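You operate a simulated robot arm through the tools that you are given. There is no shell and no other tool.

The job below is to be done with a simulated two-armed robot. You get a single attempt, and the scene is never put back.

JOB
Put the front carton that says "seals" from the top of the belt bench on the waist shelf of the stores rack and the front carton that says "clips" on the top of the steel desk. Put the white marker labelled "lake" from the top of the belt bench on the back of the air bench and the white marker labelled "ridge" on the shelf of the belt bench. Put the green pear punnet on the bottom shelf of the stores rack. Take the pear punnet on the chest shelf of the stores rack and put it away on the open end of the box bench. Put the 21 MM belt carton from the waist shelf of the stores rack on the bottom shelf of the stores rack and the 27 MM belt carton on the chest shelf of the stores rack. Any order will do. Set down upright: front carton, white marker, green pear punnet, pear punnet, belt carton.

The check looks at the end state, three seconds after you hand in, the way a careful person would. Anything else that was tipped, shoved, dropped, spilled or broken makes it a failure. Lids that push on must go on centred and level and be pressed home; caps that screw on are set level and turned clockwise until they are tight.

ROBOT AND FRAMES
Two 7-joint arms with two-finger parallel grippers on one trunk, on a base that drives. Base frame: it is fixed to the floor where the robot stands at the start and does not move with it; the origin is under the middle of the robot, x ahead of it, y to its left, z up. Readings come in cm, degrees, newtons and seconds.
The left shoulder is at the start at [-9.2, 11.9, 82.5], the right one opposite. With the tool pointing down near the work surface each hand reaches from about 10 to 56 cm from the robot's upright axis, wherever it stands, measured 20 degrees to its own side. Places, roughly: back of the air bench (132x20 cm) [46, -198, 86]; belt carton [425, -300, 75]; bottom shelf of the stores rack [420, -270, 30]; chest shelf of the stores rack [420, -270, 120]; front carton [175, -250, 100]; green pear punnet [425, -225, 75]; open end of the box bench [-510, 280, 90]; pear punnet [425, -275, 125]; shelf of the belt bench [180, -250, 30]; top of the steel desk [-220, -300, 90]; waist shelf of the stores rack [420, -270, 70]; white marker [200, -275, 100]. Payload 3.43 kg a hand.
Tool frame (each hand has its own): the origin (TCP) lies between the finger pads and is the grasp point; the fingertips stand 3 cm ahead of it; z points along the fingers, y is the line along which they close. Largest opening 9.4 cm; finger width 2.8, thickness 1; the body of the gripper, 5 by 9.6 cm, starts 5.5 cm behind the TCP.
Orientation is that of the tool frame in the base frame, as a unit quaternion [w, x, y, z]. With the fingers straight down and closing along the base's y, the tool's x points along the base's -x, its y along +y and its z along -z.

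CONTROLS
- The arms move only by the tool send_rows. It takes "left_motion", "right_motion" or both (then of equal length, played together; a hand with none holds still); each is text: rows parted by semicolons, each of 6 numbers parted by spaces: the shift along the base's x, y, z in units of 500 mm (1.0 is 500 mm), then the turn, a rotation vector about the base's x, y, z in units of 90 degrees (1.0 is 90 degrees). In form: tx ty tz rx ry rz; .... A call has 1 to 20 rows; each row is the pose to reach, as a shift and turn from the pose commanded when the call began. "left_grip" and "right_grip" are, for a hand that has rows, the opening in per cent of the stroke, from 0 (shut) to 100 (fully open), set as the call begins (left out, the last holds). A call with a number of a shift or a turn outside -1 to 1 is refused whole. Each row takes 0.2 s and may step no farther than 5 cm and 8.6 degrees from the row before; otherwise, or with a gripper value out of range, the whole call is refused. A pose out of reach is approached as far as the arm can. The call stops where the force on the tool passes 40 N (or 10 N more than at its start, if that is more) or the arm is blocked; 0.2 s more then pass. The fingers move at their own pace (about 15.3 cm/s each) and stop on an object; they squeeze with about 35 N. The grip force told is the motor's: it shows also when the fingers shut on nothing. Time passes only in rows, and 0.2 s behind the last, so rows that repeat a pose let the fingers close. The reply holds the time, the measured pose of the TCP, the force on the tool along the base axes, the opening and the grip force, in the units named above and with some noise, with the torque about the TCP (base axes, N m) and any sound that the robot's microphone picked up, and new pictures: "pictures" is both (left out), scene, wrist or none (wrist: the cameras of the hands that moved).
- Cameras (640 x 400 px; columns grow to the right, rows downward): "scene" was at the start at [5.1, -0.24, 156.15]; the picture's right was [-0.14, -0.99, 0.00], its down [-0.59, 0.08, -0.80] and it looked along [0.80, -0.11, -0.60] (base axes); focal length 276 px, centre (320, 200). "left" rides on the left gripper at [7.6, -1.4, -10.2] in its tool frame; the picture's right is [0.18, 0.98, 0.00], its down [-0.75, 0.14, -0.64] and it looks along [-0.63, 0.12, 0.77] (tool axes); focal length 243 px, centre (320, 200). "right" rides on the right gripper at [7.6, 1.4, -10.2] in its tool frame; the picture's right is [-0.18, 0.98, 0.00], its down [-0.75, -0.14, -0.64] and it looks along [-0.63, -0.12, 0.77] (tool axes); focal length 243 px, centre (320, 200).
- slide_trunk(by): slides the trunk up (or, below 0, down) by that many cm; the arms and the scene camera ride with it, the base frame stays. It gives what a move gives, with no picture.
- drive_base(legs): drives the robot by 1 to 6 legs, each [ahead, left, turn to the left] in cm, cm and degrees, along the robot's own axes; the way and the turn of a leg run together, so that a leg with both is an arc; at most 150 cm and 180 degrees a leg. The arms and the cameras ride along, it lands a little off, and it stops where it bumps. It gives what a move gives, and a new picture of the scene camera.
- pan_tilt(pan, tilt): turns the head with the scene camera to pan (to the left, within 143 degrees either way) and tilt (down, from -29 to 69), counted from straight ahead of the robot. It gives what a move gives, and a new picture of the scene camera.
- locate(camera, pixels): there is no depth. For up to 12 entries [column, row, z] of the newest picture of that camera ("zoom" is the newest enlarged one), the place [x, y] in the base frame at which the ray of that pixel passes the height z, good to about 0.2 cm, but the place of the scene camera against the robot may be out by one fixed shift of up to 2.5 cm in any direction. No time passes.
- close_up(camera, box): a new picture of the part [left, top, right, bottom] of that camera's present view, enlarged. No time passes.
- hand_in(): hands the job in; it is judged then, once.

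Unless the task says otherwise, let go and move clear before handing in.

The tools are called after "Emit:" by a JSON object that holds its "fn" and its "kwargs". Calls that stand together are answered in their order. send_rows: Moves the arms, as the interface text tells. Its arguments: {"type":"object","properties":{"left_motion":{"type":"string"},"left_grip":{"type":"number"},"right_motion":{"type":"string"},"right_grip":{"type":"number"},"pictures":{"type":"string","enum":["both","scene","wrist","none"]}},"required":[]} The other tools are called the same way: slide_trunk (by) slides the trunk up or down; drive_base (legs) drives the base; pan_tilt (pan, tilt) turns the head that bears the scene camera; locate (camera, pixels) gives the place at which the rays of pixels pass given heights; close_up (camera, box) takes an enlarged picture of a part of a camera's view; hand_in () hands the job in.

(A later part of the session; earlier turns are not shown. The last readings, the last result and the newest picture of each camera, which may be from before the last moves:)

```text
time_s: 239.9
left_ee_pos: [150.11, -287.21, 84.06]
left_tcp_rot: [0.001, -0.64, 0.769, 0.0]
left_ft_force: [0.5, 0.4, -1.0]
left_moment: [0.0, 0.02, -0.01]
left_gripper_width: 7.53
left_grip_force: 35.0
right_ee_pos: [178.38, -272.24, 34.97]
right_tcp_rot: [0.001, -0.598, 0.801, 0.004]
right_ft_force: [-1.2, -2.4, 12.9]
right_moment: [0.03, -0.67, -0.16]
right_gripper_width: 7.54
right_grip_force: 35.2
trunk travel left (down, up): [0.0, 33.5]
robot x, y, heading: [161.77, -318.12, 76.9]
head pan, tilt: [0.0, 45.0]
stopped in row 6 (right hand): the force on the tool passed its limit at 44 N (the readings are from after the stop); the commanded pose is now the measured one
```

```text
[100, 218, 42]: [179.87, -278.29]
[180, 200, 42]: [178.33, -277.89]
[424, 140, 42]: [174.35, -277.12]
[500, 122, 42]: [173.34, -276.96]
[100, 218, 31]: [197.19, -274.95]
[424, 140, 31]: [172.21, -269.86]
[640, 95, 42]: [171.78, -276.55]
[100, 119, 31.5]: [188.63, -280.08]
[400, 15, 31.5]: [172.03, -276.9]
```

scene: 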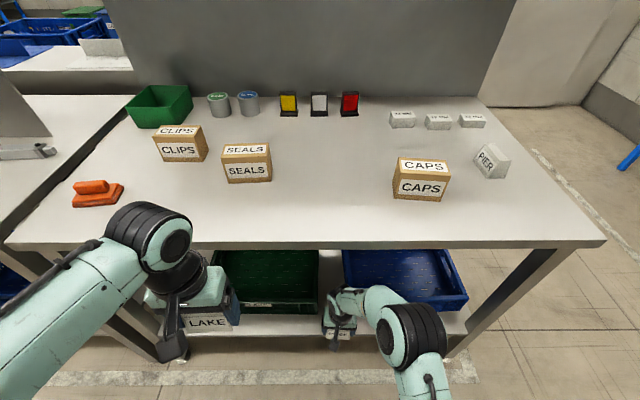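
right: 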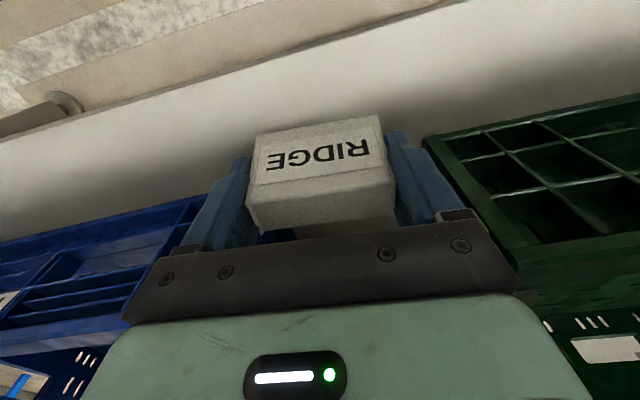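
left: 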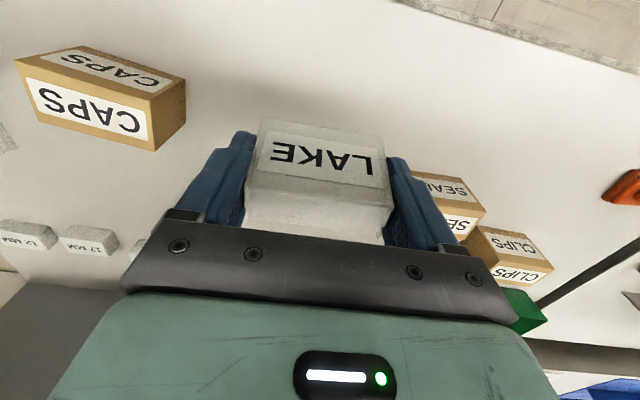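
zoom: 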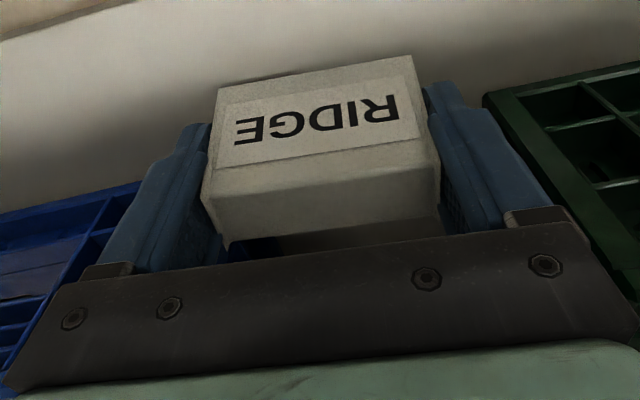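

RIDGE rests on the shelf, just ahead of the crates' fronts with ~1 cm lateral clearance. I open only to 88 % so the fingers do not touch the crates.

Emit:
{"fn": "send_rows", "kwargs": {"right_motion": "0 0 0.004 0 0 0; 0 0 0.004 0 0 0; 0 0 0.004 0 0 0", "right_grip": 88, "pictures": "wrist"}}

```text
time_s: 240.8
left_ee_pos: [150.2, -287.22, 84.05]
left_tcp_rot: [0.0, -0.64, 0.768, 0.0]
left_ft_force: [0.7, 0.2, -0.5]
left_moment: [0.04, 0.03, 0.0]
left_gripper_width: 7.5
left_grip_force: 35.3
right_ee_pos: [178.45, -272.33, 35.05]
right_tcp_rot: [0.001, -0.599, 0.801, 0.002]
right_ft_force: [-0.5, 0.4, 1.3]
right_moment: [-0.03, -0.06, 0.09]
right_gripper_width: 8.26
right_grip_force: 0.0
trunk travel left (down, up): [0.0, 33.5]
robot x, y, heading: [162.05, -318.11, 77.4]
head pan, tilt: [0.0, 45.0]
```

right: 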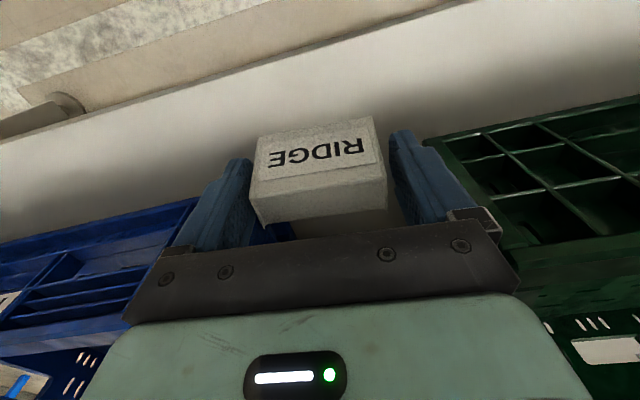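

RIDGE is free. I raise the hand 7 cm straight up and pull it back.

Emit:
{"fn": "send_rows", "kwargs": {"right_motion": "0 0 0.02 0 0 0; 0 0 0.07 0 0 0; 0 0 0.14 0 0 0; 0 0 0.17 0 0 0; -0.02 -0.08 0.17 0 0 0; -0.04 -0.16 0.17 0 0 0; -0.06 -0.24 0.17 0 0 0; -0.08 -0.32 0.17 0 0 0; -0.08 -0.32 0.17 0 0 0", "pictures": "both"}}

```text
time_s: 242.8
left_ee_pos: [150.25, -287.3, 83.98]
left_tcp_rot: [0.0, -0.64, 0.768, 0.0]
left_ft_force: [-0.6, 0.0, -0.9]
left_moment: [0.02, -0.01, -0.02]
left_gripper_width: 7.5
left_grip_force: 35.0
right_ee_pos: [174.32, -288.44, 43.36]
right_tcp_rot: [0.0, -0.598, 0.801, 0.003]
right_ft_force: [-0.7, 0.1, 0.6]
right_moment: [0.01, 0.0, 0.03]
right_gripper_width: 8.27
right_grip_force: 0.1
trunk travel left (down, up): [0.0, 33.5]
robot x, y, heading: [162.21, -317.99, 77.0]
head pan, tilt: [0.0, 45.0]
```

scene: 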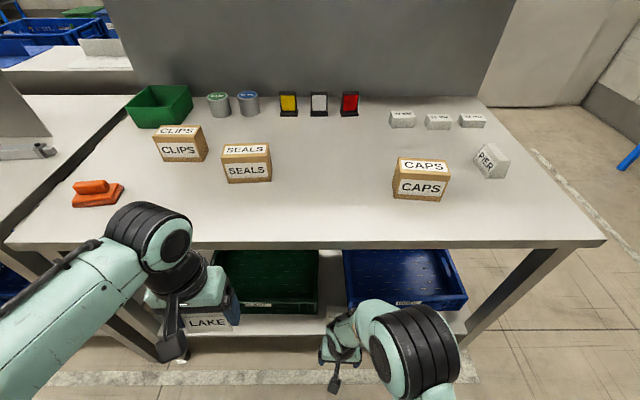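
right: 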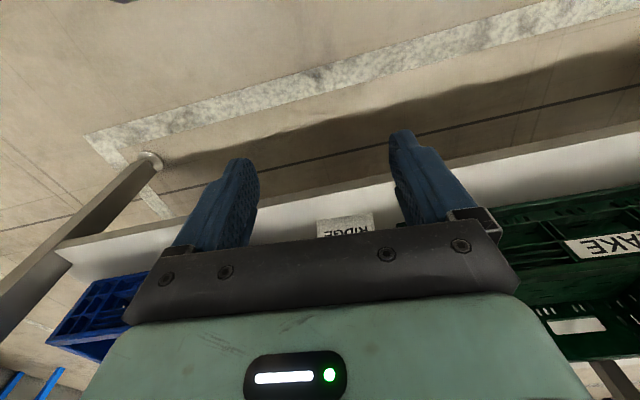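

RIDGE stands on the belt bench shelf. Next CLIPS with the right hand: I back up a little, raise trunk and right hand, and shift the base left.

Emit:
{"fn": "drive_base", "kwargs": {"legs": [[-12, 0, 0]]}}

Emit:
{"fn": "slide_trunk", "kwargs": {"by": 25}}

Emit:
{"fn": "send_rows", "kwargs": {"right_motion": "0 0 0.09 0 0 0; 0 0 0.18 0 0 0; 0 0 0.27 0 0 0; 0 0 0.36 0 0 0; 0 0 0.45 0 0 0; 0 0 0.54 0 0 0; 0 0 0.63 0 0 0; 0 0 0.72 0 0 0; 0 0 0.8 0 0 0; 0 0 0.84 0 0 0", "right_grip": 100, "pictures": "none"}}

Emit:
{"fn": "drive_base", "kwargs": {"legs": [[0, 36, 0]]}}

Emit:
{"fn": "pan_tilt", "kwargs": {"pan": 0, "tilt": 45}}

```text
time_s: 244.0
left_ee_pos: [147.47, -299.31, 83.98]
left_tcp_rot: [0.0, -0.64, 0.768, 0.0]
left_ft_force: [0.6, 0.2, -0.7]
left_moment: [0.01, -0.03, 0.0]
left_gripper_width: 7.52
left_grip_force: 34.9
right_ee_pos: [171.63, -300.32, 43.36]
right_tcp_rot: [0.001, -0.599, 0.801, 0.002]
right_ft_force: [-1.4, -0.7, 0.0]
right_moment: [0.04, -0.03, 0.01]
right_gripper_width: 8.27
right_grip_force: 0.1
trunk travel left (down, up): [0.0, 33.5]
robot x, y, heading: [159.89, -330.27, 77.0]
head pan, tilt: [0.0, 45.0]
```

scene: 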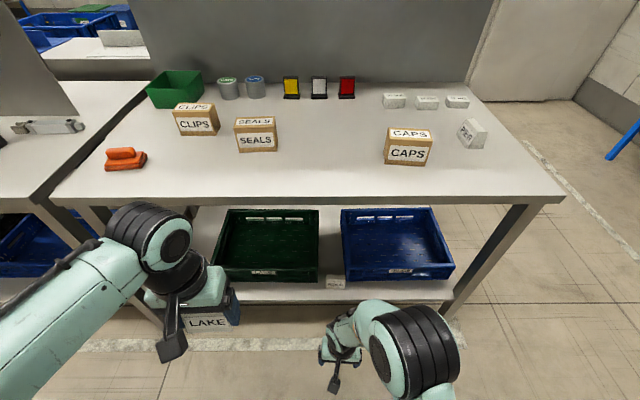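

```text
time_s: 246.6
left_ee_pos: [147.4, -299.3, 109.01]
left_tcp_rot: [0.0, -0.64, 0.768, 0.0]
left_ft_force: [-0.6, -0.3, -0.6]
left_moment: [-0.01, -0.02, -0.02]
left_gripper_width: 7.52
left_grip_force: 35.2
right_ee_pos: [171.72, -300.48, 68.27]
right_tcp_rot: [0.001, -0.599, 0.801, 0.002]
right_ft_force: [-1.0, -0.4, -0.5]
right_moment: [0.05, 0.01, 0.03]
right_gripper_width: 8.28
right_grip_force: 0.0
trunk travel left (down, up): [-25.0, 8.5]
robot x, y, heading: [159.56, -329.83, 77.2]
head pan, tilt: [0.0, 45.0]
```

```text
time_s: 248.8
left_ee_pos: [147.57, -299.18, 108.97]
left_tcp_rot: [-0.001, -0.64, 0.769, 0.0]
left_ft_force: [0.3, 0.3, -1.2]
left_moment: [-0.02, -0.01, -0.02]
left_gripper_width: 7.54
left_grip_force: 34.6
right_ee_pos: [171.7, -300.38, 110.42]
right_tcp_rot: [0.002, -0.599, 0.801, 0.002]
right_ft_force: [-1.1, 0.9, 0.9]
right_moment: [-0.04, 0.01, -0.01]
right_gripper_width: 9.4
right_grip_force: 0.0
trunk travel left (down, up): [-25.0, 8.5]
robot x, y, heading: [159.65, -329.57, 77.4]
head pan, tilt: [0.0, 45.0]
```

```text
time_s: 252.5
left_ee_pos: [112.18, -291.37, 108.97]
left_tcp_rot: [0.0, -0.641, 0.767, 0.0]
left_ft_force: [0.0, 0.1, -0.7]
left_moment: [0.01, -0.01, 0.01]
left_gripper_width: 7.52
left_grip_force: 35.1
right_ee_pos: [136.42, -292.35, 110.43]
right_tcp_rot: [0.002, -0.6, 0.8, 0.002]
right_ft_force: [-0.6, 0.1, 0.2]
right_moment: [0.03, 0.0, 0.02]
right_gripper_width: 9.4
right_grip_force: 0.1
trunk travel left (down, up): [-25.0, 8.5]
robot x, y, heading: [124.41, -321.73, 77.1]
head pan, tilt: [0.0, 45.0]
```

scene: 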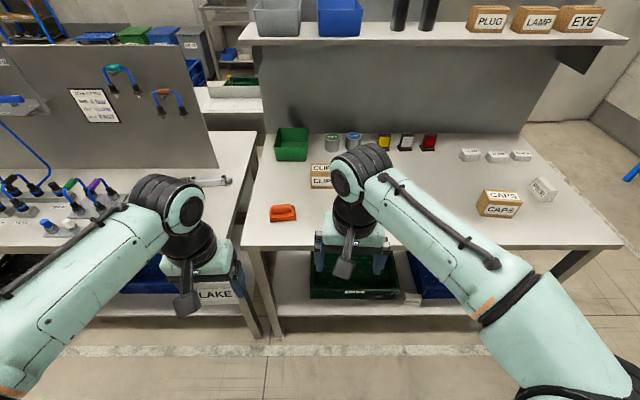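

```text
time_s: 253.1
left_ee_pos: [112.17, -291.37, 109.08]
left_tcp_rot: [0.0, -0.642, 0.767, 0.0]
left_ft_force: [-0.5, 0.0, -0.9]
left_moment: [-0.01, 0.0, 0.03]
left_gripper_width: 7.53
left_grip_force: 35.1
right_ee_pos: [136.4, -292.45, 110.52]
right_tcp_rot: [0.0, -0.6, 0.8, 0.002]
right_ft_force: [0.1, -0.1, 0.2]
right_moment: [-0.01, -0.02, -0.03]
right_gripper_width: 9.4
right_grip_force: 0.0
trunk travel left (down, up): [-25.0, 8.5]
robot x, y, heading: [124.06, -322.16, 77.5]
head pan, tilt: [0.0, 45.0]
```

scene: 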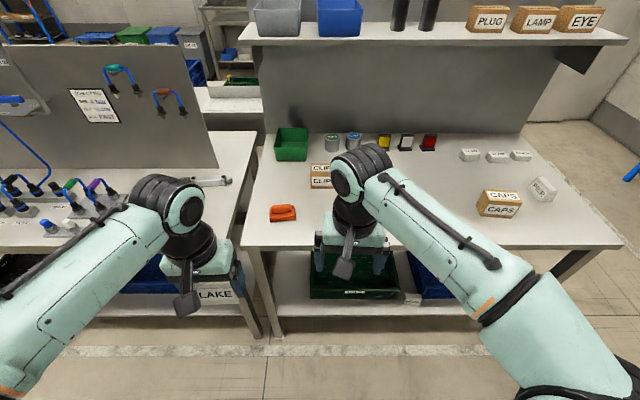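

CLIPS is visible at (322,176), right behind the orange pad. I move the right hand aside and locate CLIPS and the orange item.

Emit:
{"fn": "send_rows", "kwargs": {"right_motion": "0.08 -0.02 0 0 0 0.02; 0.16 -0.04 0 0 0 0.042; 0.24 -0.06 0 0 0 0.042; 0.24 -0.06 0 0 0 0.042", "pictures": "scene"}}

Emit:
{"fn": "close_up", "kwargs": {"camera": "scene", "box": [250, 120, 410, 220]}}

```text
time_s: 254.1
left_ee_pos: [112.21, -291.22, 109.04]
left_tcp_rot: [0.0, -0.641, 0.767, -0.001]
left_ft_force: [-0.3, -0.2, -0.5]
left_moment: [0.0, -0.02, 0.02]
left_gripper_width: 7.51
left_grip_force: 34.5
right_ee_pos: [148.42, -295.12, 110.52]
right_tcp_rot: [0.0, -0.627, 0.779, 0.001]
right_ft_force: [0.3, -0.2, 0.1]
right_moment: [0.0, 0.01, 0.01]
right_gripper_width: 9.41
right_grip_force: 0.0
trunk travel left (down, up): [-25.0, 8.5]
robot x, y, heading: [124.62, -322.12, 77.3]
head pan, tilt: [0.0, 45.0]
```

scene: 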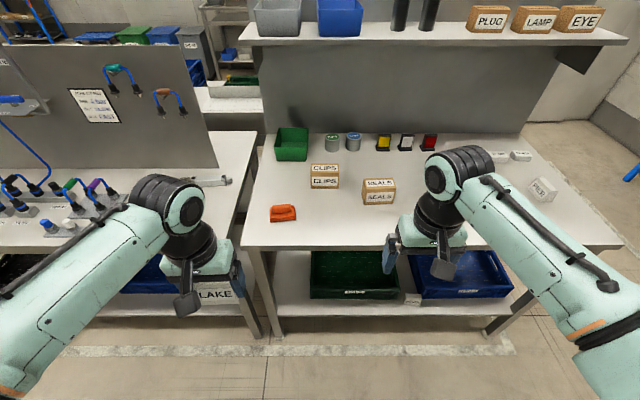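

```text
4.00 times, centred on (330, 170) of scene
```

zoom: 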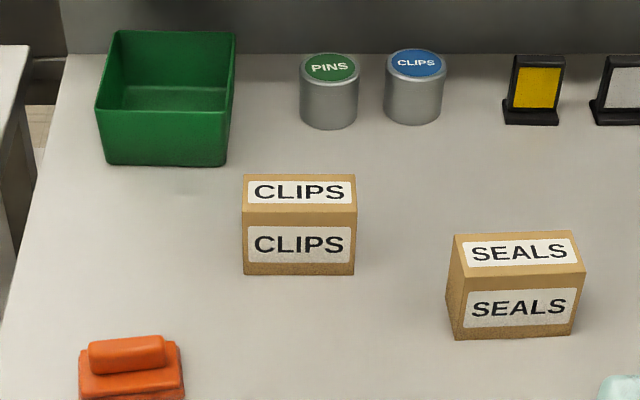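

Emit:
{"fn": "locate", "kwargs": {"camera": "zoom", "pixels": [[243, 275, 86.7], [355, 275, 86.7], [243, 212, 95], [355, 212, 95], [243, 212, 97], [243, 174, 95], [355, 174, 95], [454, 340, 86.7], [574, 334, 86.7], [464, 292, 95], [587, 272, 95], [230, 165, 86.7]]}}

```text
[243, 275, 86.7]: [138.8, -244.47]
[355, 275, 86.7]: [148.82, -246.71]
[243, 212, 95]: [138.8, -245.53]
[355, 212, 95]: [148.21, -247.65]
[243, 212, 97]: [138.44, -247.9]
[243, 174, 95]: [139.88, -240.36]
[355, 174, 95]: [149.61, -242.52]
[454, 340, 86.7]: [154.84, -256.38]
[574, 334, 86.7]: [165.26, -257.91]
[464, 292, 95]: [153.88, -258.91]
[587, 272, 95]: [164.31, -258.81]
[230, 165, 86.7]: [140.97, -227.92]
```

CLIPS is 10.2 × 5.3 × 7.4 cm, centred near (143.6,-244.2), so I grip it front-to-back. I yaw the right tool by 90° and then drive closer.

Emit:
{"fn": "send_rows", "kwargs": {"right_motion": "-0.024 0.025 0 0 0 0.09; -0.048 0.05 0 0 0 0.18; -0.072 0.075 0 0 0 0.27; -0.096 0.1 0 0 0 0.36; -0.12 0.125 0 0 0 0.45; -0.144 0.15 0 0 0 0.54; -0.168 0.175 0 0 0 0.63; -0.192 0.2 0 0 0 0.72; -0.216 0.23 0 0 0 0.81; -0.24 0.26 0 0 0 0.9; -0.264 0.284 0 0 0 0.99; -0.264 0.284 0 0 0 0.998", "pictures": "none"}}

Emit:
{"fn": "drive_base", "kwargs": {"legs": [[30, 0, 0]]}}

Emit:
{"fn": "send_rows", "kwargs": {"right_motion": "0 0 0 0 0 0", "pictures": "wrist"}}

```text
time_s: 256.7
left_ee_pos: [112.3, -291.25, 108.98]
left_tcp_rot: [0.001, -0.642, 0.767, 0.0]
left_ft_force: [-0.8, 1.5, -0.1]
left_moment: [-0.01, 0.02, 0.0]
left_gripper_width: 7.52
left_grip_force: 35.0
right_ee_pos: [135.16, -281.24, 110.53]
right_tcp_rot: [0.001, 0.994, -0.109, -0.001]
right_ft_force: [-0.1, -0.4, -0.1]
right_moment: [-0.03, -0.01, 0.02]
right_gripper_width: 9.39
right_grip_force: 0.0
trunk travel left (down, up): [-25.0, 8.5]
robot x, y, heading: [124.32, -321.82, 77.4]
head pan, tilt: [0.0, 45.0]
```

```text
time_s: 258.8
left_ee_pos: [118.98, -261.81, 108.97]
left_tcp_rot: [0.0, -0.639, 0.769, 0.001]
left_ft_force: [-0.3, 1.0, -0.5]
left_moment: [-0.01, -0.01, -0.01]
left_gripper_width: 7.54
left_grip_force: 35.1
right_ee_pos: [142.16, -251.84, 110.52]
right_tcp_rot: [0.001, 0.994, -0.113, -0.001]
right_ft_force: [0.3, 1.0, 0.5]
right_moment: [-0.03, 0.0, 0.03]
right_gripper_width: 9.39
right_grip_force: 0.0
trunk travel left (down, up): [-25.0, 8.5]
robot x, y, heading: [130.9, -292.99, 76.9]
head pan, tilt: [0.0, 45.0]
```

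scene: 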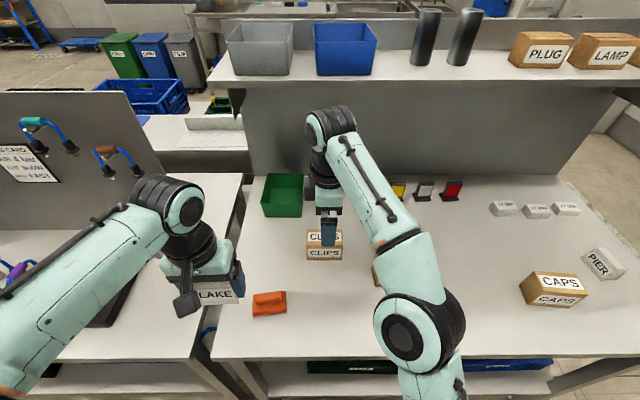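

```text
time_s: 259.2
left_ee_pos: [119.04, -262.03, 109.13]
left_tcp_rot: [0.0, -0.638, 0.77, 0.0]
left_ft_force: [-0.1, -0.2, -0.1]
left_moment: [0.03, 0.01, -0.01]
left_gripper_width: 7.51
left_grip_force: 35.2
right_ee_pos: [142.08, -251.97, 110.41]
right_tcp_rot: [0.001, 0.994, -0.113, -0.003]
right_ft_force: [-0.4, 0.4, 0.5]
right_moment: [0.01, 0.0, 0.02]
right_gripper_width: 9.39
right_grip_force: 0.1
trunk travel left (down, up): [-25.0, 8.5]
robot x, y, heading: [131.01, -292.51, 77.1]
head pan, tilt: [0.0, 45.0]
```

right: 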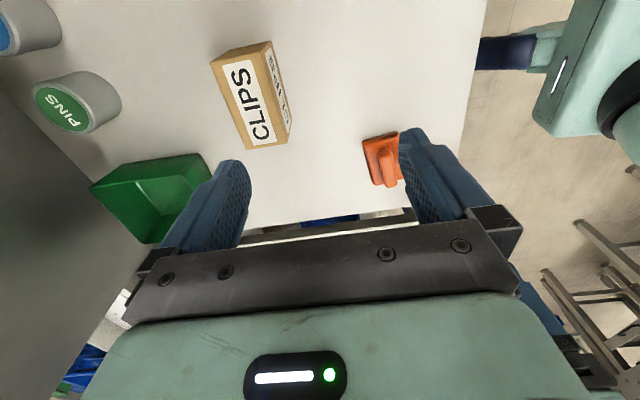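

Emit:
{"fn": "close_up", "kwargs": {"camera": "right", "box": [170, 20, 330, 160]}}

```text
2.86 times, centred on (250, 90) of right
```

zoom: 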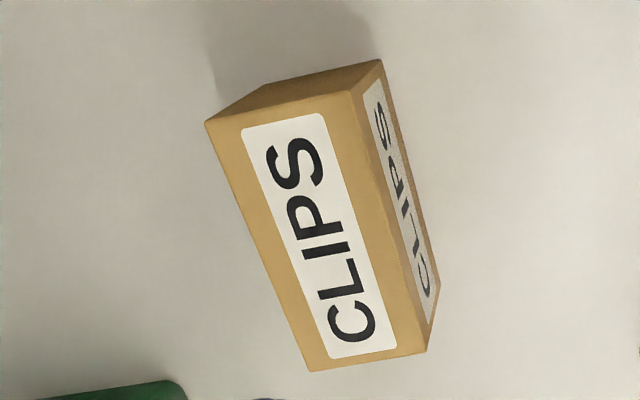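

Emit:
{"fn": "locate", "kwargs": {"camera": "zoom", "pixels": [[205, 122, 94], [348, 92, 94], [427, 352, 94], [309, 371, 94], [382, 60, 86.7], [438, 293, 86.7], [205, 122, 95], [348, 92, 95], [427, 352, 95], [309, 371, 95]]}}

```text
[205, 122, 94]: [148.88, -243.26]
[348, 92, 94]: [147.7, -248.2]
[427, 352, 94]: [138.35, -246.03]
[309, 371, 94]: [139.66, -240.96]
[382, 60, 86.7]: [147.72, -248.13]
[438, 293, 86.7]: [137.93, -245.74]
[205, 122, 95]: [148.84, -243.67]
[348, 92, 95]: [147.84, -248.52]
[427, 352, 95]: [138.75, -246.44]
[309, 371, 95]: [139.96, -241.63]
```

CLIPS is 9.6 × 5.15 cm with its centre at (143.65,-244.6) and top at z=94. I lower to z=100, move over it, and descend to TCP z≈90.2.

Emit:
{"fn": "send_rows", "kwargs": {"right_motion": "0 0 -0.09 0 0 0; 0 0 -0.18 0 0 0; 0.01 0.05 -0.21 0 0 0; 0.031 0.147 -0.21 0 0 0; 0.031 0.147 -0.21 0 0 0", "pictures": "wrist"}}

```text
time_s: 260.4
left_ee_pos: [119.08, -262.03, 109.05]
left_tcp_rot: [0.001, -0.638, 0.77, 0.001]
left_ft_force: [-0.1, -0.3, -1.3]
left_moment: [0.03, -0.01, -0.02]
left_gripper_width: 7.51
left_grip_force: 35.3
right_ee_pos: [143.51, -245.69, 99.6]
right_tcp_rot: [0.002, 0.994, -0.114, -0.001]
right_ft_force: [-0.3, 0.4, 0.7]
right_moment: [0.02, -0.01, -0.02]
right_gripper_width: 9.39
right_grip_force: 0.0
right hand out of reach, approached as far as the arm can: row 4, 5
trunk travel left (down, up): [-25.0, 8.5]
robot x, y, heading: [130.93, -292.83, 77.2]
head pan, tilt: [0.0, 45.0]
```

right: 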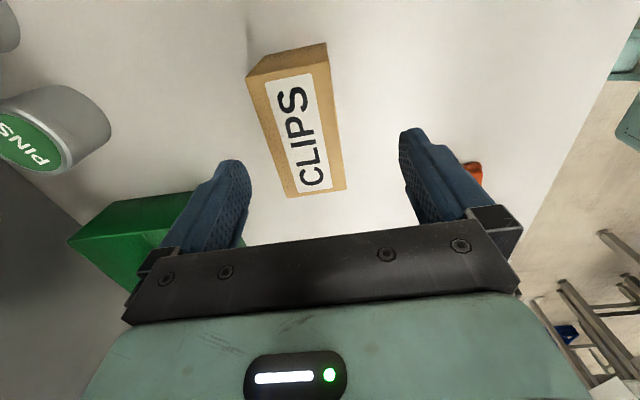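

Slightly short at this height; it will reach fully as it descends.

Emit:
{"fn": "send_rows", "kwargs": {"right_motion": "0 0 -0.05 0 0 0; 0 0 -0.1 0 0 0; 0 0 -0.15 0 0 0; 0 0 -0.19 0 0 0; 0 0 -0.19 0 0 0", "pictures": "wrist"}}

```text
time_s: 261.6
left_ee_pos: [119.1, -261.9, 109.0]
left_tcp_rot: [0.0, -0.639, 0.769, 0.0]
left_ft_force: [-0.1, -0.4, -0.9]
left_moment: [-0.03, -0.03, 0.01]
left_gripper_width: 7.53
left_grip_force: 35.1
right_ee_pos: [143.32, -245.83, 90.19]
right_tcp_rot: [0.001, 0.994, -0.113, -0.002]
right_ft_force: [-0.6, -0.8, -0.3]
right_moment: [0.04, 0.03, 0.01]
right_gripper_width: 9.41
right_grip_force: 0.0
trunk travel left (down, up): [-25.0, 8.5]
robot x, y, heading: [131.18, -293.1, 76.9]
head pan, tilt: [0.0, 45.0]
```

right: 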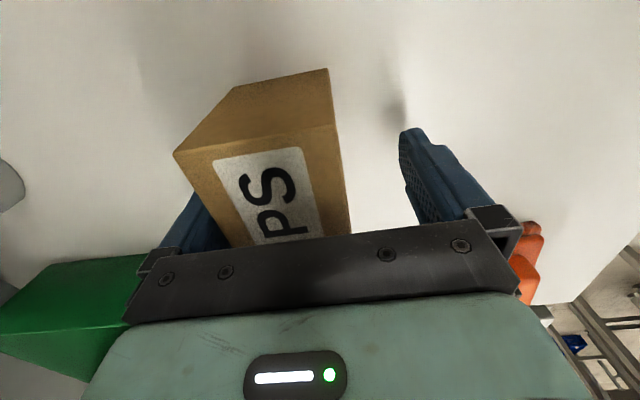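

The carton is straddled but 1.1 cm off-centre; I shift the hand ahead 1 cm, close, and lift.

Emit:
{"fn": "send_rows", "kwargs": {"right_motion": "0.006 0.022 0 0 0 0; 0.006 0.022 0 0 0 0", "pictures": "none"}}

Emit:
{"fn": "send_rows", "kwargs": {"right_motion": "0 0 0 0 0 0; 0 0 0 0 0 0; 0 0 0 0 0 0; 0 0 0 0 0 0; 0 0 0.03 0 0 0; 0 0 0.06 0 0 0; 0 0 0.06 0 0 0", "right_grip": 20, "pictures": "both"}}

```text
time_s: 262.2
left_ee_pos: [119.02, -261.94, 109.13]
left_tcp_rot: [0.0, -0.639, 0.77, 0.0]
left_ft_force: [0.0, -0.2, -1.1]
left_moment: [0.0, -0.02, 0.02]
left_gripper_width: 7.48
left_grip_force: 35.3
right_ee_pos: [143.77, -244.52, 90.3]
right_tcp_rot: [0.0, 0.994, -0.114, -0.002]
right_ft_force: [0.0, -0.4, -0.5]
right_moment: [0.0, 0.0, 0.0]
right_gripper_width: 9.4
right_grip_force: 0.0
trunk travel left (down, up): [-25.0, 8.5]
robot x, y, heading: [131.2, -292.67, 77.1]
head pan, tilt: [0.0, 45.0]
```

```text
time_s: 263.8
left_ee_pos: [119.16, -261.86, 108.96]
left_tcp_rot: [-0.001, -0.638, 0.77, -0.001]
left_ft_force: [0.6, 0.3, -0.7]
left_moment: [-0.04, -0.01, 0.0]
left_gripper_width: 7.53
left_grip_force: 35.0
right_ee_pos: [143.75, -244.58, 93.35]
right_tcp_rot: [0.002, 0.994, -0.114, -0.002]
right_ft_force: [-1.2, -0.3, -2.1]
right_moment: [-0.05, 0.0, 0.01]
right_gripper_width: 5.84
right_grip_force: 35.0
trunk travel left (down, up): [-25.0, 8.5]
robot x, y, heading: [131.05, -292.63, 77.2]
head pan, tilt: [0.0, 45.0]
```

scene: 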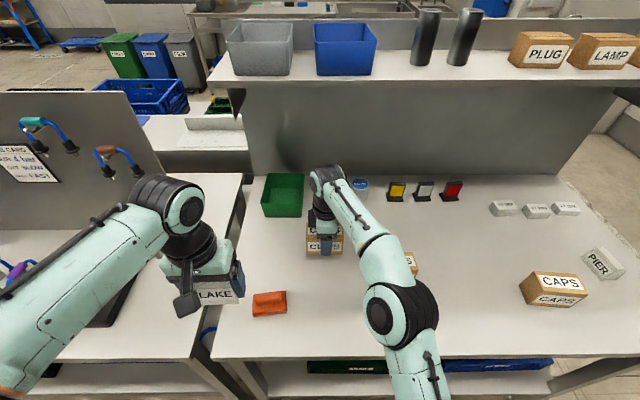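
right: 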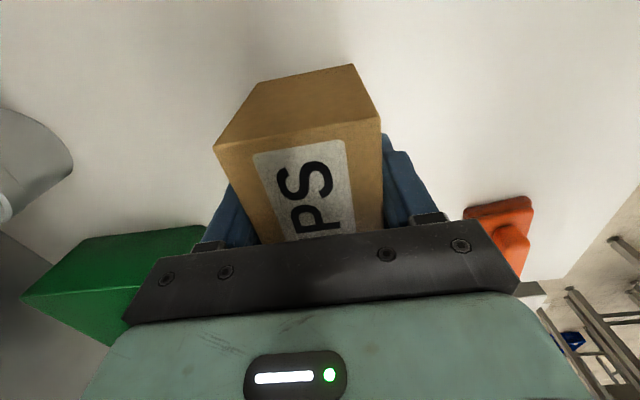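

CLIPS is held (5.84 cm). I lift and draw the right hand back, then back the base away from the bench.

Emit:
{"fn": "send_rows", "kwargs": {"right_motion": "0 0 0.06 0 0 0; 0 -0.03 0.13 0 0 0; 0.01 -0.1 0.18 0 0 0; 0.03 -0.18 0.22 0 0 0; 0.05 -0.26 0.26 0 0 0; 0.07 -0.34 0.26 0 0 0; 0.076 -0.386 0.26 0 0 0; 0.076 -0.386 0.26 0 0 0", "pictures": "wrist"}}

Emit:
{"fn": "drive_base", "kwargs": {"legs": [[-42, 0, 0]]}}

Emit:
{"fn": "pan_tilt", "kwargs": {"pan": 90, "tilt": 25}}

```text
time_s: 265.6
left_ee_pos: [119.1, -261.85, 109.07]
left_tcp_rot: [0.001, -0.639, 0.769, 0.0]
left_ft_force: [0.0, 0.2, -0.7]
left_moment: [0.0, -0.01, 0.0]
left_gripper_width: 7.5
left_grip_force: 35.1
right_ee_pos: [147.35, -263.59, 106.19]
right_tcp_rot: [0.0, 0.994, -0.113, -0.002]
right_ft_force: [-0.2, -0.2, -1.9]
right_moment: [0.01, -0.01, 0.0]
right_gripper_width: 5.8
right_grip_force: 35.0
trunk travel left (down, up): [-25.0, 8.5]
robot x, y, heading: [131.16, -292.73, 77.1]
head pan, tilt: [0.0, 45.0]
```

right: 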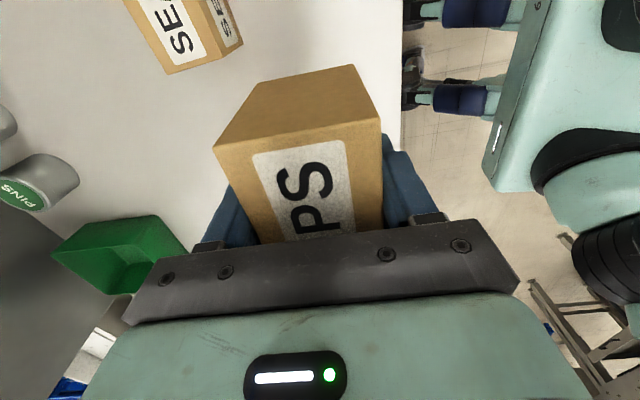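

```text
time_s: 268.1
left_ee_pos: [109.65, -302.7, 109.11]
left_tcp_rot: [-0.001, -0.641, 0.768, 0.001]
left_ft_force: [0.4, -0.6, 0.0]
left_moment: [0.03, -0.02, 0.01]
left_gripper_width: 7.52
left_grip_force: 35.1
right_ee_pos: [137.79, -304.35, 106.26]
right_tcp_rot: [0.001, 0.994, -0.111, -0.002]
right_ft_force: [-0.5, -0.6, -1.8]
right_moment: [0.06, -0.03, 0.01]
right_gripper_width: 5.79
right_grip_force: 35.3
trunk travel left (down, up): [-25.0, 8.5]
robot x, y, heading: [122.12, -333.6, 77.6]
head pan, tilt: [0.0, 45.0]
```

scene: 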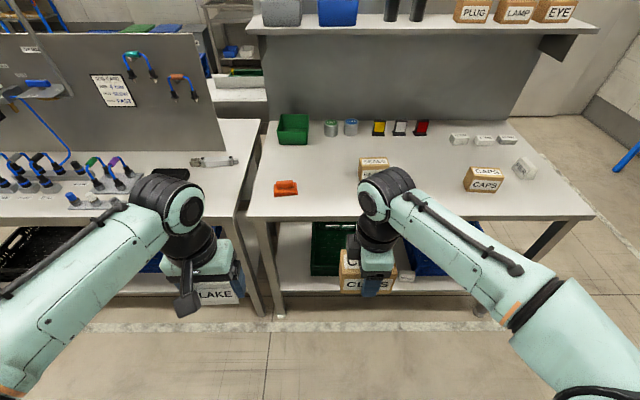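

```text
time_s: 269.8
left_ee_pos: [109.61, -302.65, 109.12]
left_tcp_rot: [0.0, -0.641, 0.768, 0.001]
left_ft_force: [-0.1, 0.1, -0.5]
left_moment: [0.0, 0.04, -0.02]
left_gripper_width: 7.52
left_grip_force: 34.9
right_ee_pos: [137.98, -304.41, 106.21]
right_tcp_rot: [0.002, 0.994, -0.111, -0.001]
right_ft_force: [-0.8, 0.3, -1.7]
right_moment: [0.0, -0.03, -0.03]
right_gripper_width: 5.82
right_grip_force: 34.9
trunk travel left (down, up): [-25.0, 8.5]
robot x, y, heading: [121.92, -333.51, 77.2]
head pan, tilt: [90.0, 25.0]
```

scene: 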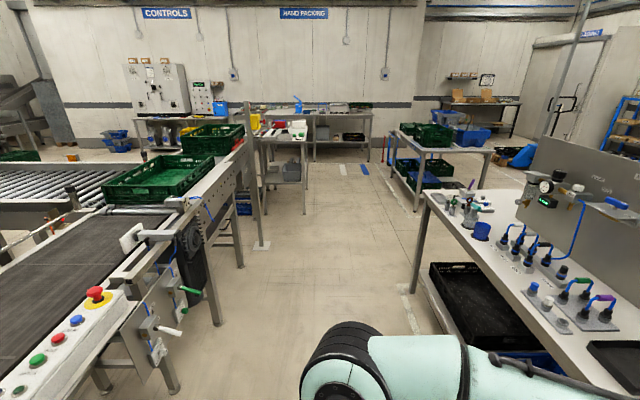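

I look along the corridor west. I measure its width between the conveyor and the air bench.

Emit:
{"fn": "locate", "kwargs": {"camera": "scene", "pixels": [[262, 248, 0], [215, 320, 0], [245, 266, 0], [410, 312, 0], [416, 285, 0], [255, 210, 80], [240, 165, 85], [428, 195, 86], [640, 375, 86], [385, 180, 0], [395, 160, 85]]}}

Emit:
{"fn": "close_up", "kwargs": {"camera": "scene", "box": [230, 80, 540, 275]}}

```text
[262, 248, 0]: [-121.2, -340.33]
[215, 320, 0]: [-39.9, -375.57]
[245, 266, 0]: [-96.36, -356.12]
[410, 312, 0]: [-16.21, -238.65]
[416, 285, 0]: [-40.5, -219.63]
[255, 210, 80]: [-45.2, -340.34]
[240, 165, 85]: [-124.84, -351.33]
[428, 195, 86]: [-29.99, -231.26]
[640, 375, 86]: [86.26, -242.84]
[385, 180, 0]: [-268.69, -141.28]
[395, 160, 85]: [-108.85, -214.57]
```

```text
2.05 times, centred on (385, 178) of scene
```

zoom: 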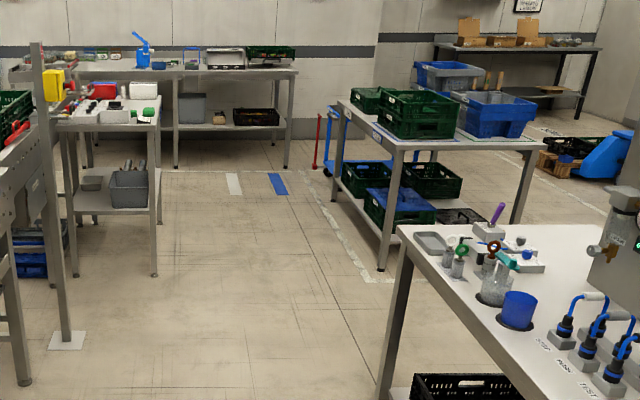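

The corridor is ~105 cm wide. I check the crate table's corners, since I want to pass between it and the air bench's west end.

Emit:
{"fn": "locate", "kwargs": {"camera": "zoom", "pixels": [[400, 150, 85], [545, 148, 85], [340, 100, 85], [383, 270, 0], [515, 222, 0], [327, 177, 0], [400, 232, 86], [393, 400, 0], [60, 125, 90], [155, 125, 90], [155, 275, 0], [75, 275, 0]]}}

```text
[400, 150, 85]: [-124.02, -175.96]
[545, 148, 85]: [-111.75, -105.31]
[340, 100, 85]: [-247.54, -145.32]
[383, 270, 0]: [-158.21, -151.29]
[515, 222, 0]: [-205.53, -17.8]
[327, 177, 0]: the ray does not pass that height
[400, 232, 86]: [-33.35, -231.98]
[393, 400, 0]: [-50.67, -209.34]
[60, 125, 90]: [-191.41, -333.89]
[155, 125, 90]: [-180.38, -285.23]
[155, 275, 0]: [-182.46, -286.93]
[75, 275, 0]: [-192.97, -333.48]
```

The passage to the north-west is wide enough (~120 cm). I drive left along the corridor to the air bench's west end.

Emit:
{"fn": "drive_base", "kwargs": {"legs": [[0, 100, 0], [0, 105, 0]]}}

Emit:
{"fn": "pan_tilt", "kwargs": {"pan": -20, "tilt": 30}}

```text
time_s: 288.2
left_ee_pos: [-92.9, -257.35, 109.06]
left_tcp_rot: [0.0, -0.643, 0.766, 0.0]
left_ft_force: [0.2, -0.4, 0.1]
left_moment: [0.01, -0.01, 0.0]
left_gripper_width: 7.54
left_grip_force: 35.3
right_ee_pos: [-64.64, -258.79, 106.18]
right_tcp_rot: [0.002, 0.994, -0.108, -0.002]
right_ft_force: [0.5, 0.3, -1.6]
right_moment: [-0.01, -0.02, -0.02]
right_gripper_width: 5.82
right_grip_force: 35.0
trunk travel left (down, up): [-25.0, 8.5]
robot x, y, heading: [-80.7, -287.95, 77.9]
head pan, tilt: [90.0, 25.0]
```

scene: 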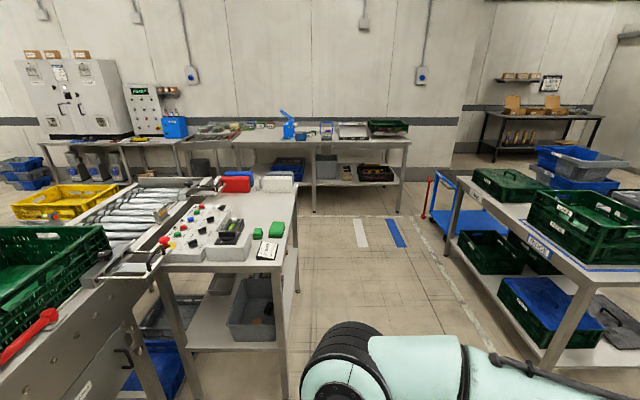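

```text
time_s: 290.1
left_ee_pos: [-92.91, -257.49, 108.93]
left_tcp_rot: [0.0, -0.643, 0.765, -0.001]
left_ft_force: [-1.0, 0.3, -1.9]
left_moment: [0.01, 0.02, -0.01]
left_gripper_width: 7.51
left_grip_force: 34.9
right_ee_pos: [-64.83, -258.9, 106.18]
right_tcp_rot: [0.001, 0.994, -0.108, -0.002]
right_ft_force: [0.2, 0.8, -2.3]
right_moment: [-0.01, 0.0, 0.01]
right_gripper_width: 5.82
right_grip_force: 35.2
trunk travel left (down, up): [-25.0, 8.5]
robot x, y, heading: [-80.49, -288.15, 77.6]
head pan, tilt: [-20.0, 30.0]
```

scene: 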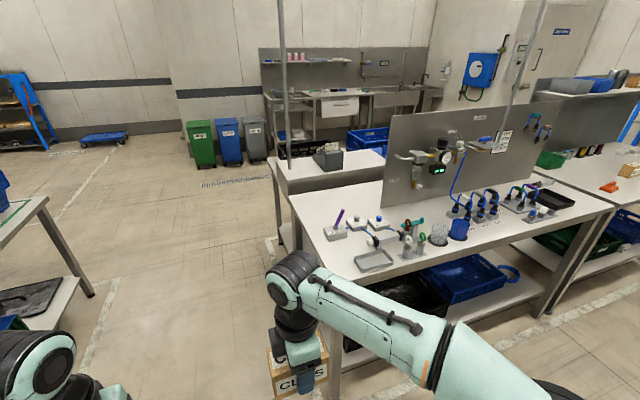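

Now I see the air bench with its panel, and a raised ledge with the sign holder behind it. I locate the bench's west end corners, the panel foot and the ledge.

Emit:
{"fn": "close_up", "kwargs": {"camera": "scene", "box": [250, 110, 570, 310]}}

Emit:
{"fn": "locate", "kwargs": {"camera": "scene", "pixels": [[342, 281, 86.7], [290, 196, 86.7], [385, 206, 86.7], [615, 207, 86.7], [545, 177, 86.7], [275, 160, 86.7], [288, 183, 86.7], [384, 156, 86.7], [330, 168, 86.7], [560, 180, 86.7], [288, 183, 95], [275, 160, 95]]}}

```text
2.00 times, centred on (410, 210) of scene
```

zoom: 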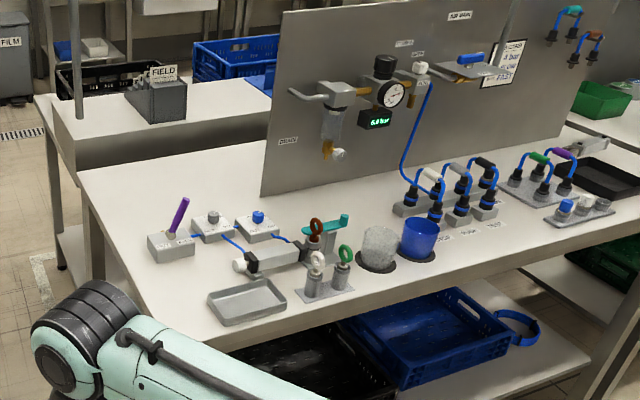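

```text
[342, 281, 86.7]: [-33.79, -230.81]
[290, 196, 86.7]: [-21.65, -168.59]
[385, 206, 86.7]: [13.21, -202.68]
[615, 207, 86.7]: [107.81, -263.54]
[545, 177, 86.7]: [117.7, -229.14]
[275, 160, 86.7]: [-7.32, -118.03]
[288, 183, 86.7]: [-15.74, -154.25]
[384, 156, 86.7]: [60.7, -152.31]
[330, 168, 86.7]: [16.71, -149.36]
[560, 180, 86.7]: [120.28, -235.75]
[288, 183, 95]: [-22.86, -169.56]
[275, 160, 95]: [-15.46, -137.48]
```

The air bench's free back strip lies 40–60 cm behind its front edge, and its west end (about (-3,-186.5)) is open. A vertical post stands nearby; I locate it and the fittings there.

Emit:
{"fn": "locate", "kwargs": {"camera": "scene", "pixels": [[289, 170, 95], [289, 170, 86.7], [340, 236, 86.7], [333, 230, 86.7], [347, 218, 86.7], [355, 190, 86.7], [375, 195, 86.7], [315, 186, 86.7], [330, 176, 95]]}}

Emit:
{"fn": "close_up", "kwargs": {"camera": "scene", "box": [260, 130, 420, 230]}}

```text
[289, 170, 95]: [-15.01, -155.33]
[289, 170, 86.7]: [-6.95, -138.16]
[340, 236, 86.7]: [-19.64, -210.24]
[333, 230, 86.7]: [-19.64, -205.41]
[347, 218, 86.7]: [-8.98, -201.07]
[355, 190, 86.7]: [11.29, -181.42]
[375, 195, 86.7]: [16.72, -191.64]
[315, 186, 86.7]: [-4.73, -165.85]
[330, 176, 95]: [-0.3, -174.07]
```

```text
4.00 times, centred on (340, 180) of scene
```

zoom: 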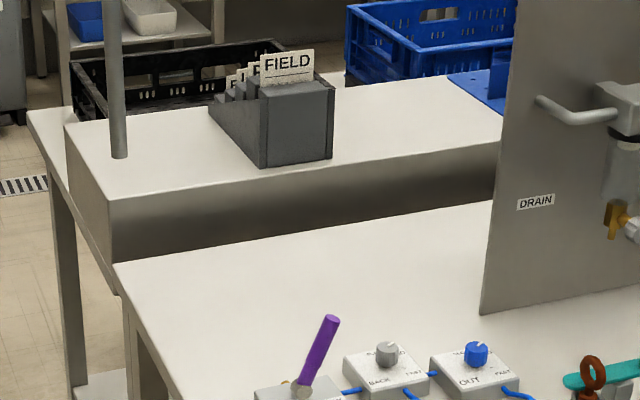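

The target spot near (-3,-186.5) is free. I raise the trunk, pull the right hand back, turn to heading ~15°, and move to the bench's west end.

Emit:
{"fn": "slide_trunk", "kwargs": {"by": 8.5}}

Emit:
{"fn": "send_rows", "kwargs": {"right_motion": "-0.01 -0.08 0 0 0 0; -0.02 -0.16 0 0 0 0; -0.03 -0.22 0 0 0 0; -0.03 -0.22 0 0 0 0", "pictures": "none"}}

Emit:
{"fn": "drive_base", "kwargs": {"legs": [[0, 0, -62.6], [46, 71, 0]]}}

Emit:
{"fn": "pan_tilt", "kwargs": {"pan": 0, "tilt": 45}}

```text
time_s: 291.3
left_ee_pos: [-92.94, -257.42, 117.54]
left_tcp_rot: [-0.001, -0.643, 0.766, 0.0]
left_ft_force: [-1.0, 0.0, 0.6]
left_moment: [0.01, 0.01, -0.01]
left_gripper_width: 7.53
left_grip_force: 35.0
right_ee_pos: [-64.73, -258.93, 114.7]
right_tcp_rot: [0.002, 0.994, -0.107, -0.002]
right_ft_force: [-1.3, 0.7, -2.3]
right_moment: [0.03, -0.02, -0.01]
right_gripper_width: 5.8
right_grip_force: 34.7
trunk travel left (down, up): [-33.5, 0.0]
robot x, y, heading: [-80.97, -288.02, 77.6]
head pan, tilt: [-20.0, 30.0]
```

```text
time_s: 292.3
left_ee_pos: [-92.75, -257.37, 117.46]
left_tcp_rot: [0.001, -0.644, 0.765, 0.0]
left_ft_force: [1.1, 0.0, -0.7]
left_moment: [-0.03, 0.01, 0.0]
left_gripper_width: 7.54
left_grip_force: 35.3
right_ee_pos: [-66.35, -269.74, 114.85]
right_tcp_rot: [0.001, 0.994, -0.108, -0.001]
right_ft_force: [0.6, -0.1, -1.9]
right_moment: [0.0, -0.03, -0.02]
right_gripper_width: 5.81
right_grip_force: 35.4
trunk travel left (down, up): [-33.5, 0.0]
robot x, y, heading: [-80.35, -287.84, 77.5]
head pan, tilt: [-20.0, 30.0]
```

```text
time_s: 299.5
left_ee_pos: [-43.26, -208.19, 117.49]
left_tcp_rot: [0.0, -0.158, 0.987, -0.002]
left_ft_force: [-0.3, 1.0, 0.0]
left_moment: [-0.02, -0.03, -0.02]
left_gripper_width: 7.55
left_grip_force: 34.8
right_ee_pos: [-41.71, -237.49, 114.77]
right_tcp_rot: [0.001, 0.798, -0.603, -0.002]
right_ft_force: [0.5, 0.9, -1.1]
right_moment: [-0.02, -0.02, -0.01]
right_gripper_width: 5.82
right_grip_force: 35.4
trunk travel left (down, up): [-33.5, 0.0]
robot x, y, heading: [-64.85, -233.79, 15.8]
head pan, tilt: [-20.0, 30.0]
stopped in leg 2: the robot was blocked; the commanded pose is now the measured one
```

scene: 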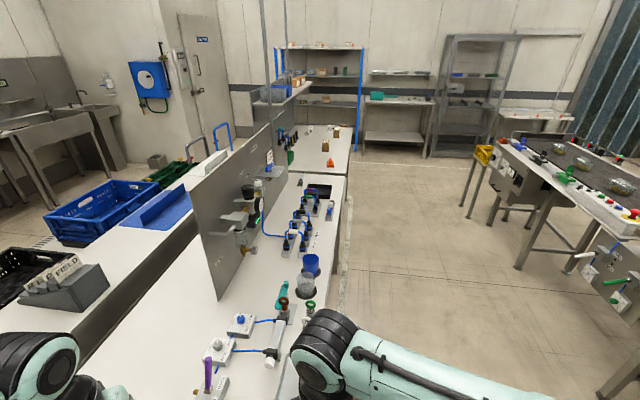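

```text
time_s: 300.3
left_ee_pos: [-43.51, -208.49, 117.44]
left_tcp_rot: [0.0, -0.159, 0.987, 0.0]
left_ft_force: [0.5, -0.7, -0.4]
left_moment: [-0.01, -0.01, 0.02]
left_gripper_width: 7.51
left_grip_force: 35.0
right_ee_pos: [-41.8, -237.84, 114.76]
right_tcp_rot: [0.001, 0.797, -0.603, -0.002]
right_ft_force: [-0.7, -0.1, -1.8]
right_moment: [-0.01, 0.03, 0.01]
right_gripper_width: 5.81
right_grip_force: 34.5
trunk travel left (down, up): [-33.5, 0.0]
robot x, y, heading: [-64.7, -233.64, 15.7]
head pan, tilt: [0.0, 45.0]
```

scene: 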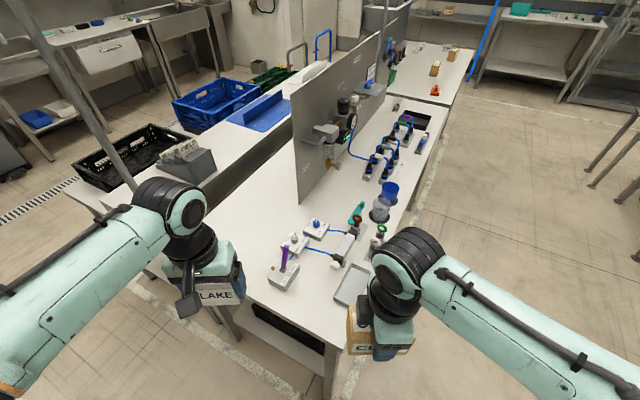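

The base bumped the bench's corner leg (axis ~30 cm from it). I back off, move further left and turn to face along the bench (heading -13°), to stand between the end legs.

Emit:
{"fn": "drive_base", "kwargs": {"legs": [[-8, 0, 0], [0, 42, 0], [0, 0, -28.7]]}}

Emit:
{"fn": "pan_tilt", "kwargs": {"pan": 0, "tilt": 50}}

```text
time_s: 306.7
left_ee_pos: [-52.99, -183.18, 117.55]
left_tcp_rot: [0.0, 0.095, 0.996, 0.0]
left_ft_force: [-0.3, -0.2, -0.2]
left_moment: [0.0, 0.03, 0.01]
left_gripper_width: 7.52
left_grip_force: 34.6
right_ee_pos: [-65.86, -209.74, 114.76]
right_tcp_rot: [0.0, -0.62, 0.784, 0.002]
right_ft_force: [0.3, 0.0, -2.0]
right_moment: [0.0, 0.01, 0.01]
right_gripper_width: 5.77
right_grip_force: 35.0
trunk travel left (down, up): [-33.5, 0.0]
robot x, y, heading: [-83.81, -195.22, -13.2]
head pan, tilt: [0.0, 45.0]
```

scene: 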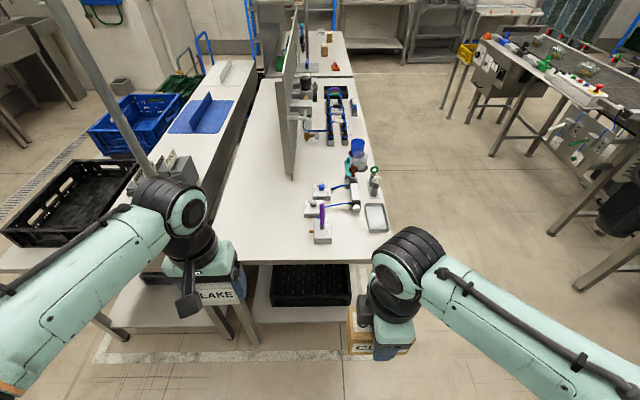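

```text
time_s: 307.3
left_ee_pos: [-53.09, -183.46, 117.47]
left_tcp_rot: [0.0, 0.095, 0.995, 0.0]
left_ft_force: [0.2, 0.1, -0.8]
left_moment: [-0.02, 0.02, -0.02]
left_gripper_width: 7.51
left_grip_force: 35.0
right_ee_pos: [-65.85, -209.74, 114.84]
right_tcp_rot: [-0.001, -0.621, 0.784, 0.003]
right_ft_force: [-0.4, 0.4, -1.7]
right_moment: [-0.01, 0.02, -0.02]
right_gripper_width: 5.84
right_grip_force: 34.8
trunk travel left (down, up): [-33.5, 0.0]
robot x, y, heading: [-83.83, -194.85, -13.5]
head pan, tilt: [0.0, 50.0]
```

scene: 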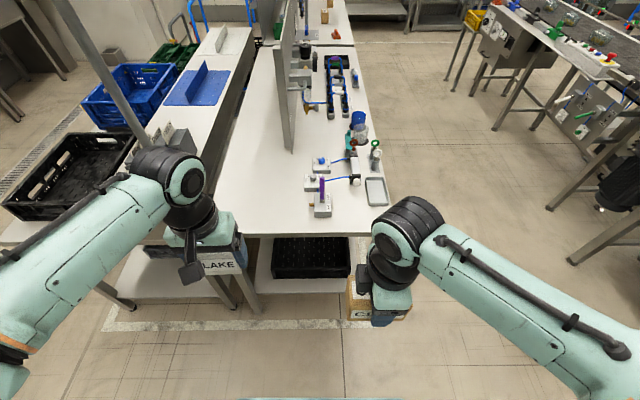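

The bench's end is now straight ahead; the free back strip is at columns 225–290. I locate the target and edges.

Emit:
{"fn": "locate", "kwargs": {"camera": "scene", "pixels": [[255, 195, 86.7], [370, 235, 86.7], [250, 236, 86.7], [290, 152, 86.7], [236, 150, 86.7], [312, 217, 86.7], [303, 190, 86.7], [225, 205, 86.7], [270, 225, 86.7]]}}

```text
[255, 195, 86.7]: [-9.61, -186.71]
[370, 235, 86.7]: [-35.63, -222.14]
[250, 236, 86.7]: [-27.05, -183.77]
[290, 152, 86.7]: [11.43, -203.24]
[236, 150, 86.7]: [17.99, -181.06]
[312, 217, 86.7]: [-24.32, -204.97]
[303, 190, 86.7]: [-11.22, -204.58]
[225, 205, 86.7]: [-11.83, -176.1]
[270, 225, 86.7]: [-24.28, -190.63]
```

I drive to stand ~30 cm off the bench's west end, then extend the left hand over the strip.

Emit:
{"fn": "drive_base", "kwargs": {"legs": [[25, 8, 0]]}}

Emit:
{"fn": "send_rows", "kwargs": {"left_motion": "0 0 0 0 0 0", "pictures": "wrist"}}

```text
time_s: 309.2
left_ee_pos: [-27.42, -181.52, 117.46]
left_tcp_rot: [0.0, 0.096, 0.995, 0.0]
left_ft_force: [-0.1, 0.5, 0.0]
left_moment: [0.03, -0.03, -0.01]
left_gripper_width: 7.52
left_grip_force: 35.1
right_ee_pos: [-40.22, -207.71, 114.74]
right_tcp_rot: [0.001, -0.62, 0.785, 0.002]
right_ft_force: [-0.4, -0.1, -1.5]
right_moment: [0.02, 0.01, 0.0]
right_gripper_width: 5.81
right_grip_force: 35.4
trunk travel left (down, up): [-33.5, 0.0]
robot x, y, heading: [-57.92, -193.26, -13.5]
head pan, tilt: [0.0, 50.0]
```

scene: 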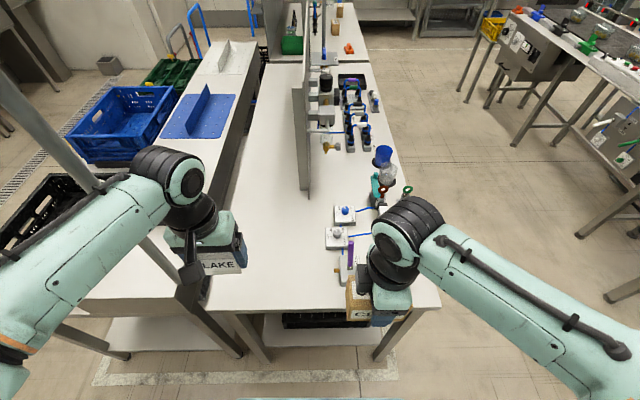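

```text
time_s: 309.6
left_ee_pos: [-27.42, -181.44, 117.44]
left_tcp_rot: [0.0, 0.096, 0.995, 0.0]
left_ft_force: [0.2, -0.6, -0.3]
left_moment: [-0.01, -0.02, 0.01]
left_gripper_width: 7.55
left_grip_force: 35.1
right_ee_pos: [-40.24, -207.89, 114.78]
right_tcp_rot: [0.0, -0.619, 0.785, 0.003]
right_ft_force: [-0.4, -0.1, -2.2]
right_moment: [0.0, 0.0, -0.03]
right_gripper_width: 5.8
right_grip_force: 35.3
trunk travel left (down, up): [-33.5, 0.0]
robot x, y, heading: [-58.32, -193.28, -13.4]
head pan, tilt: [0.0, 50.0]
```

left: 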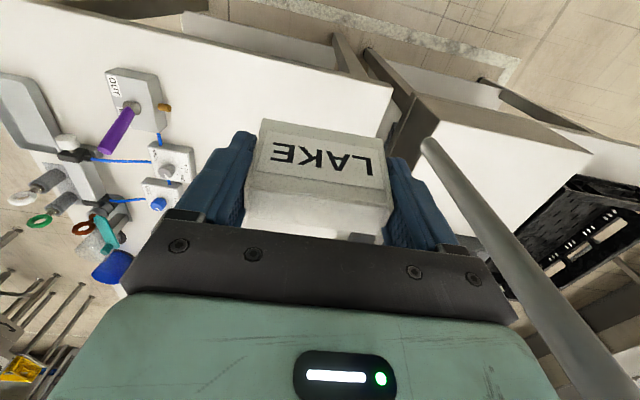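

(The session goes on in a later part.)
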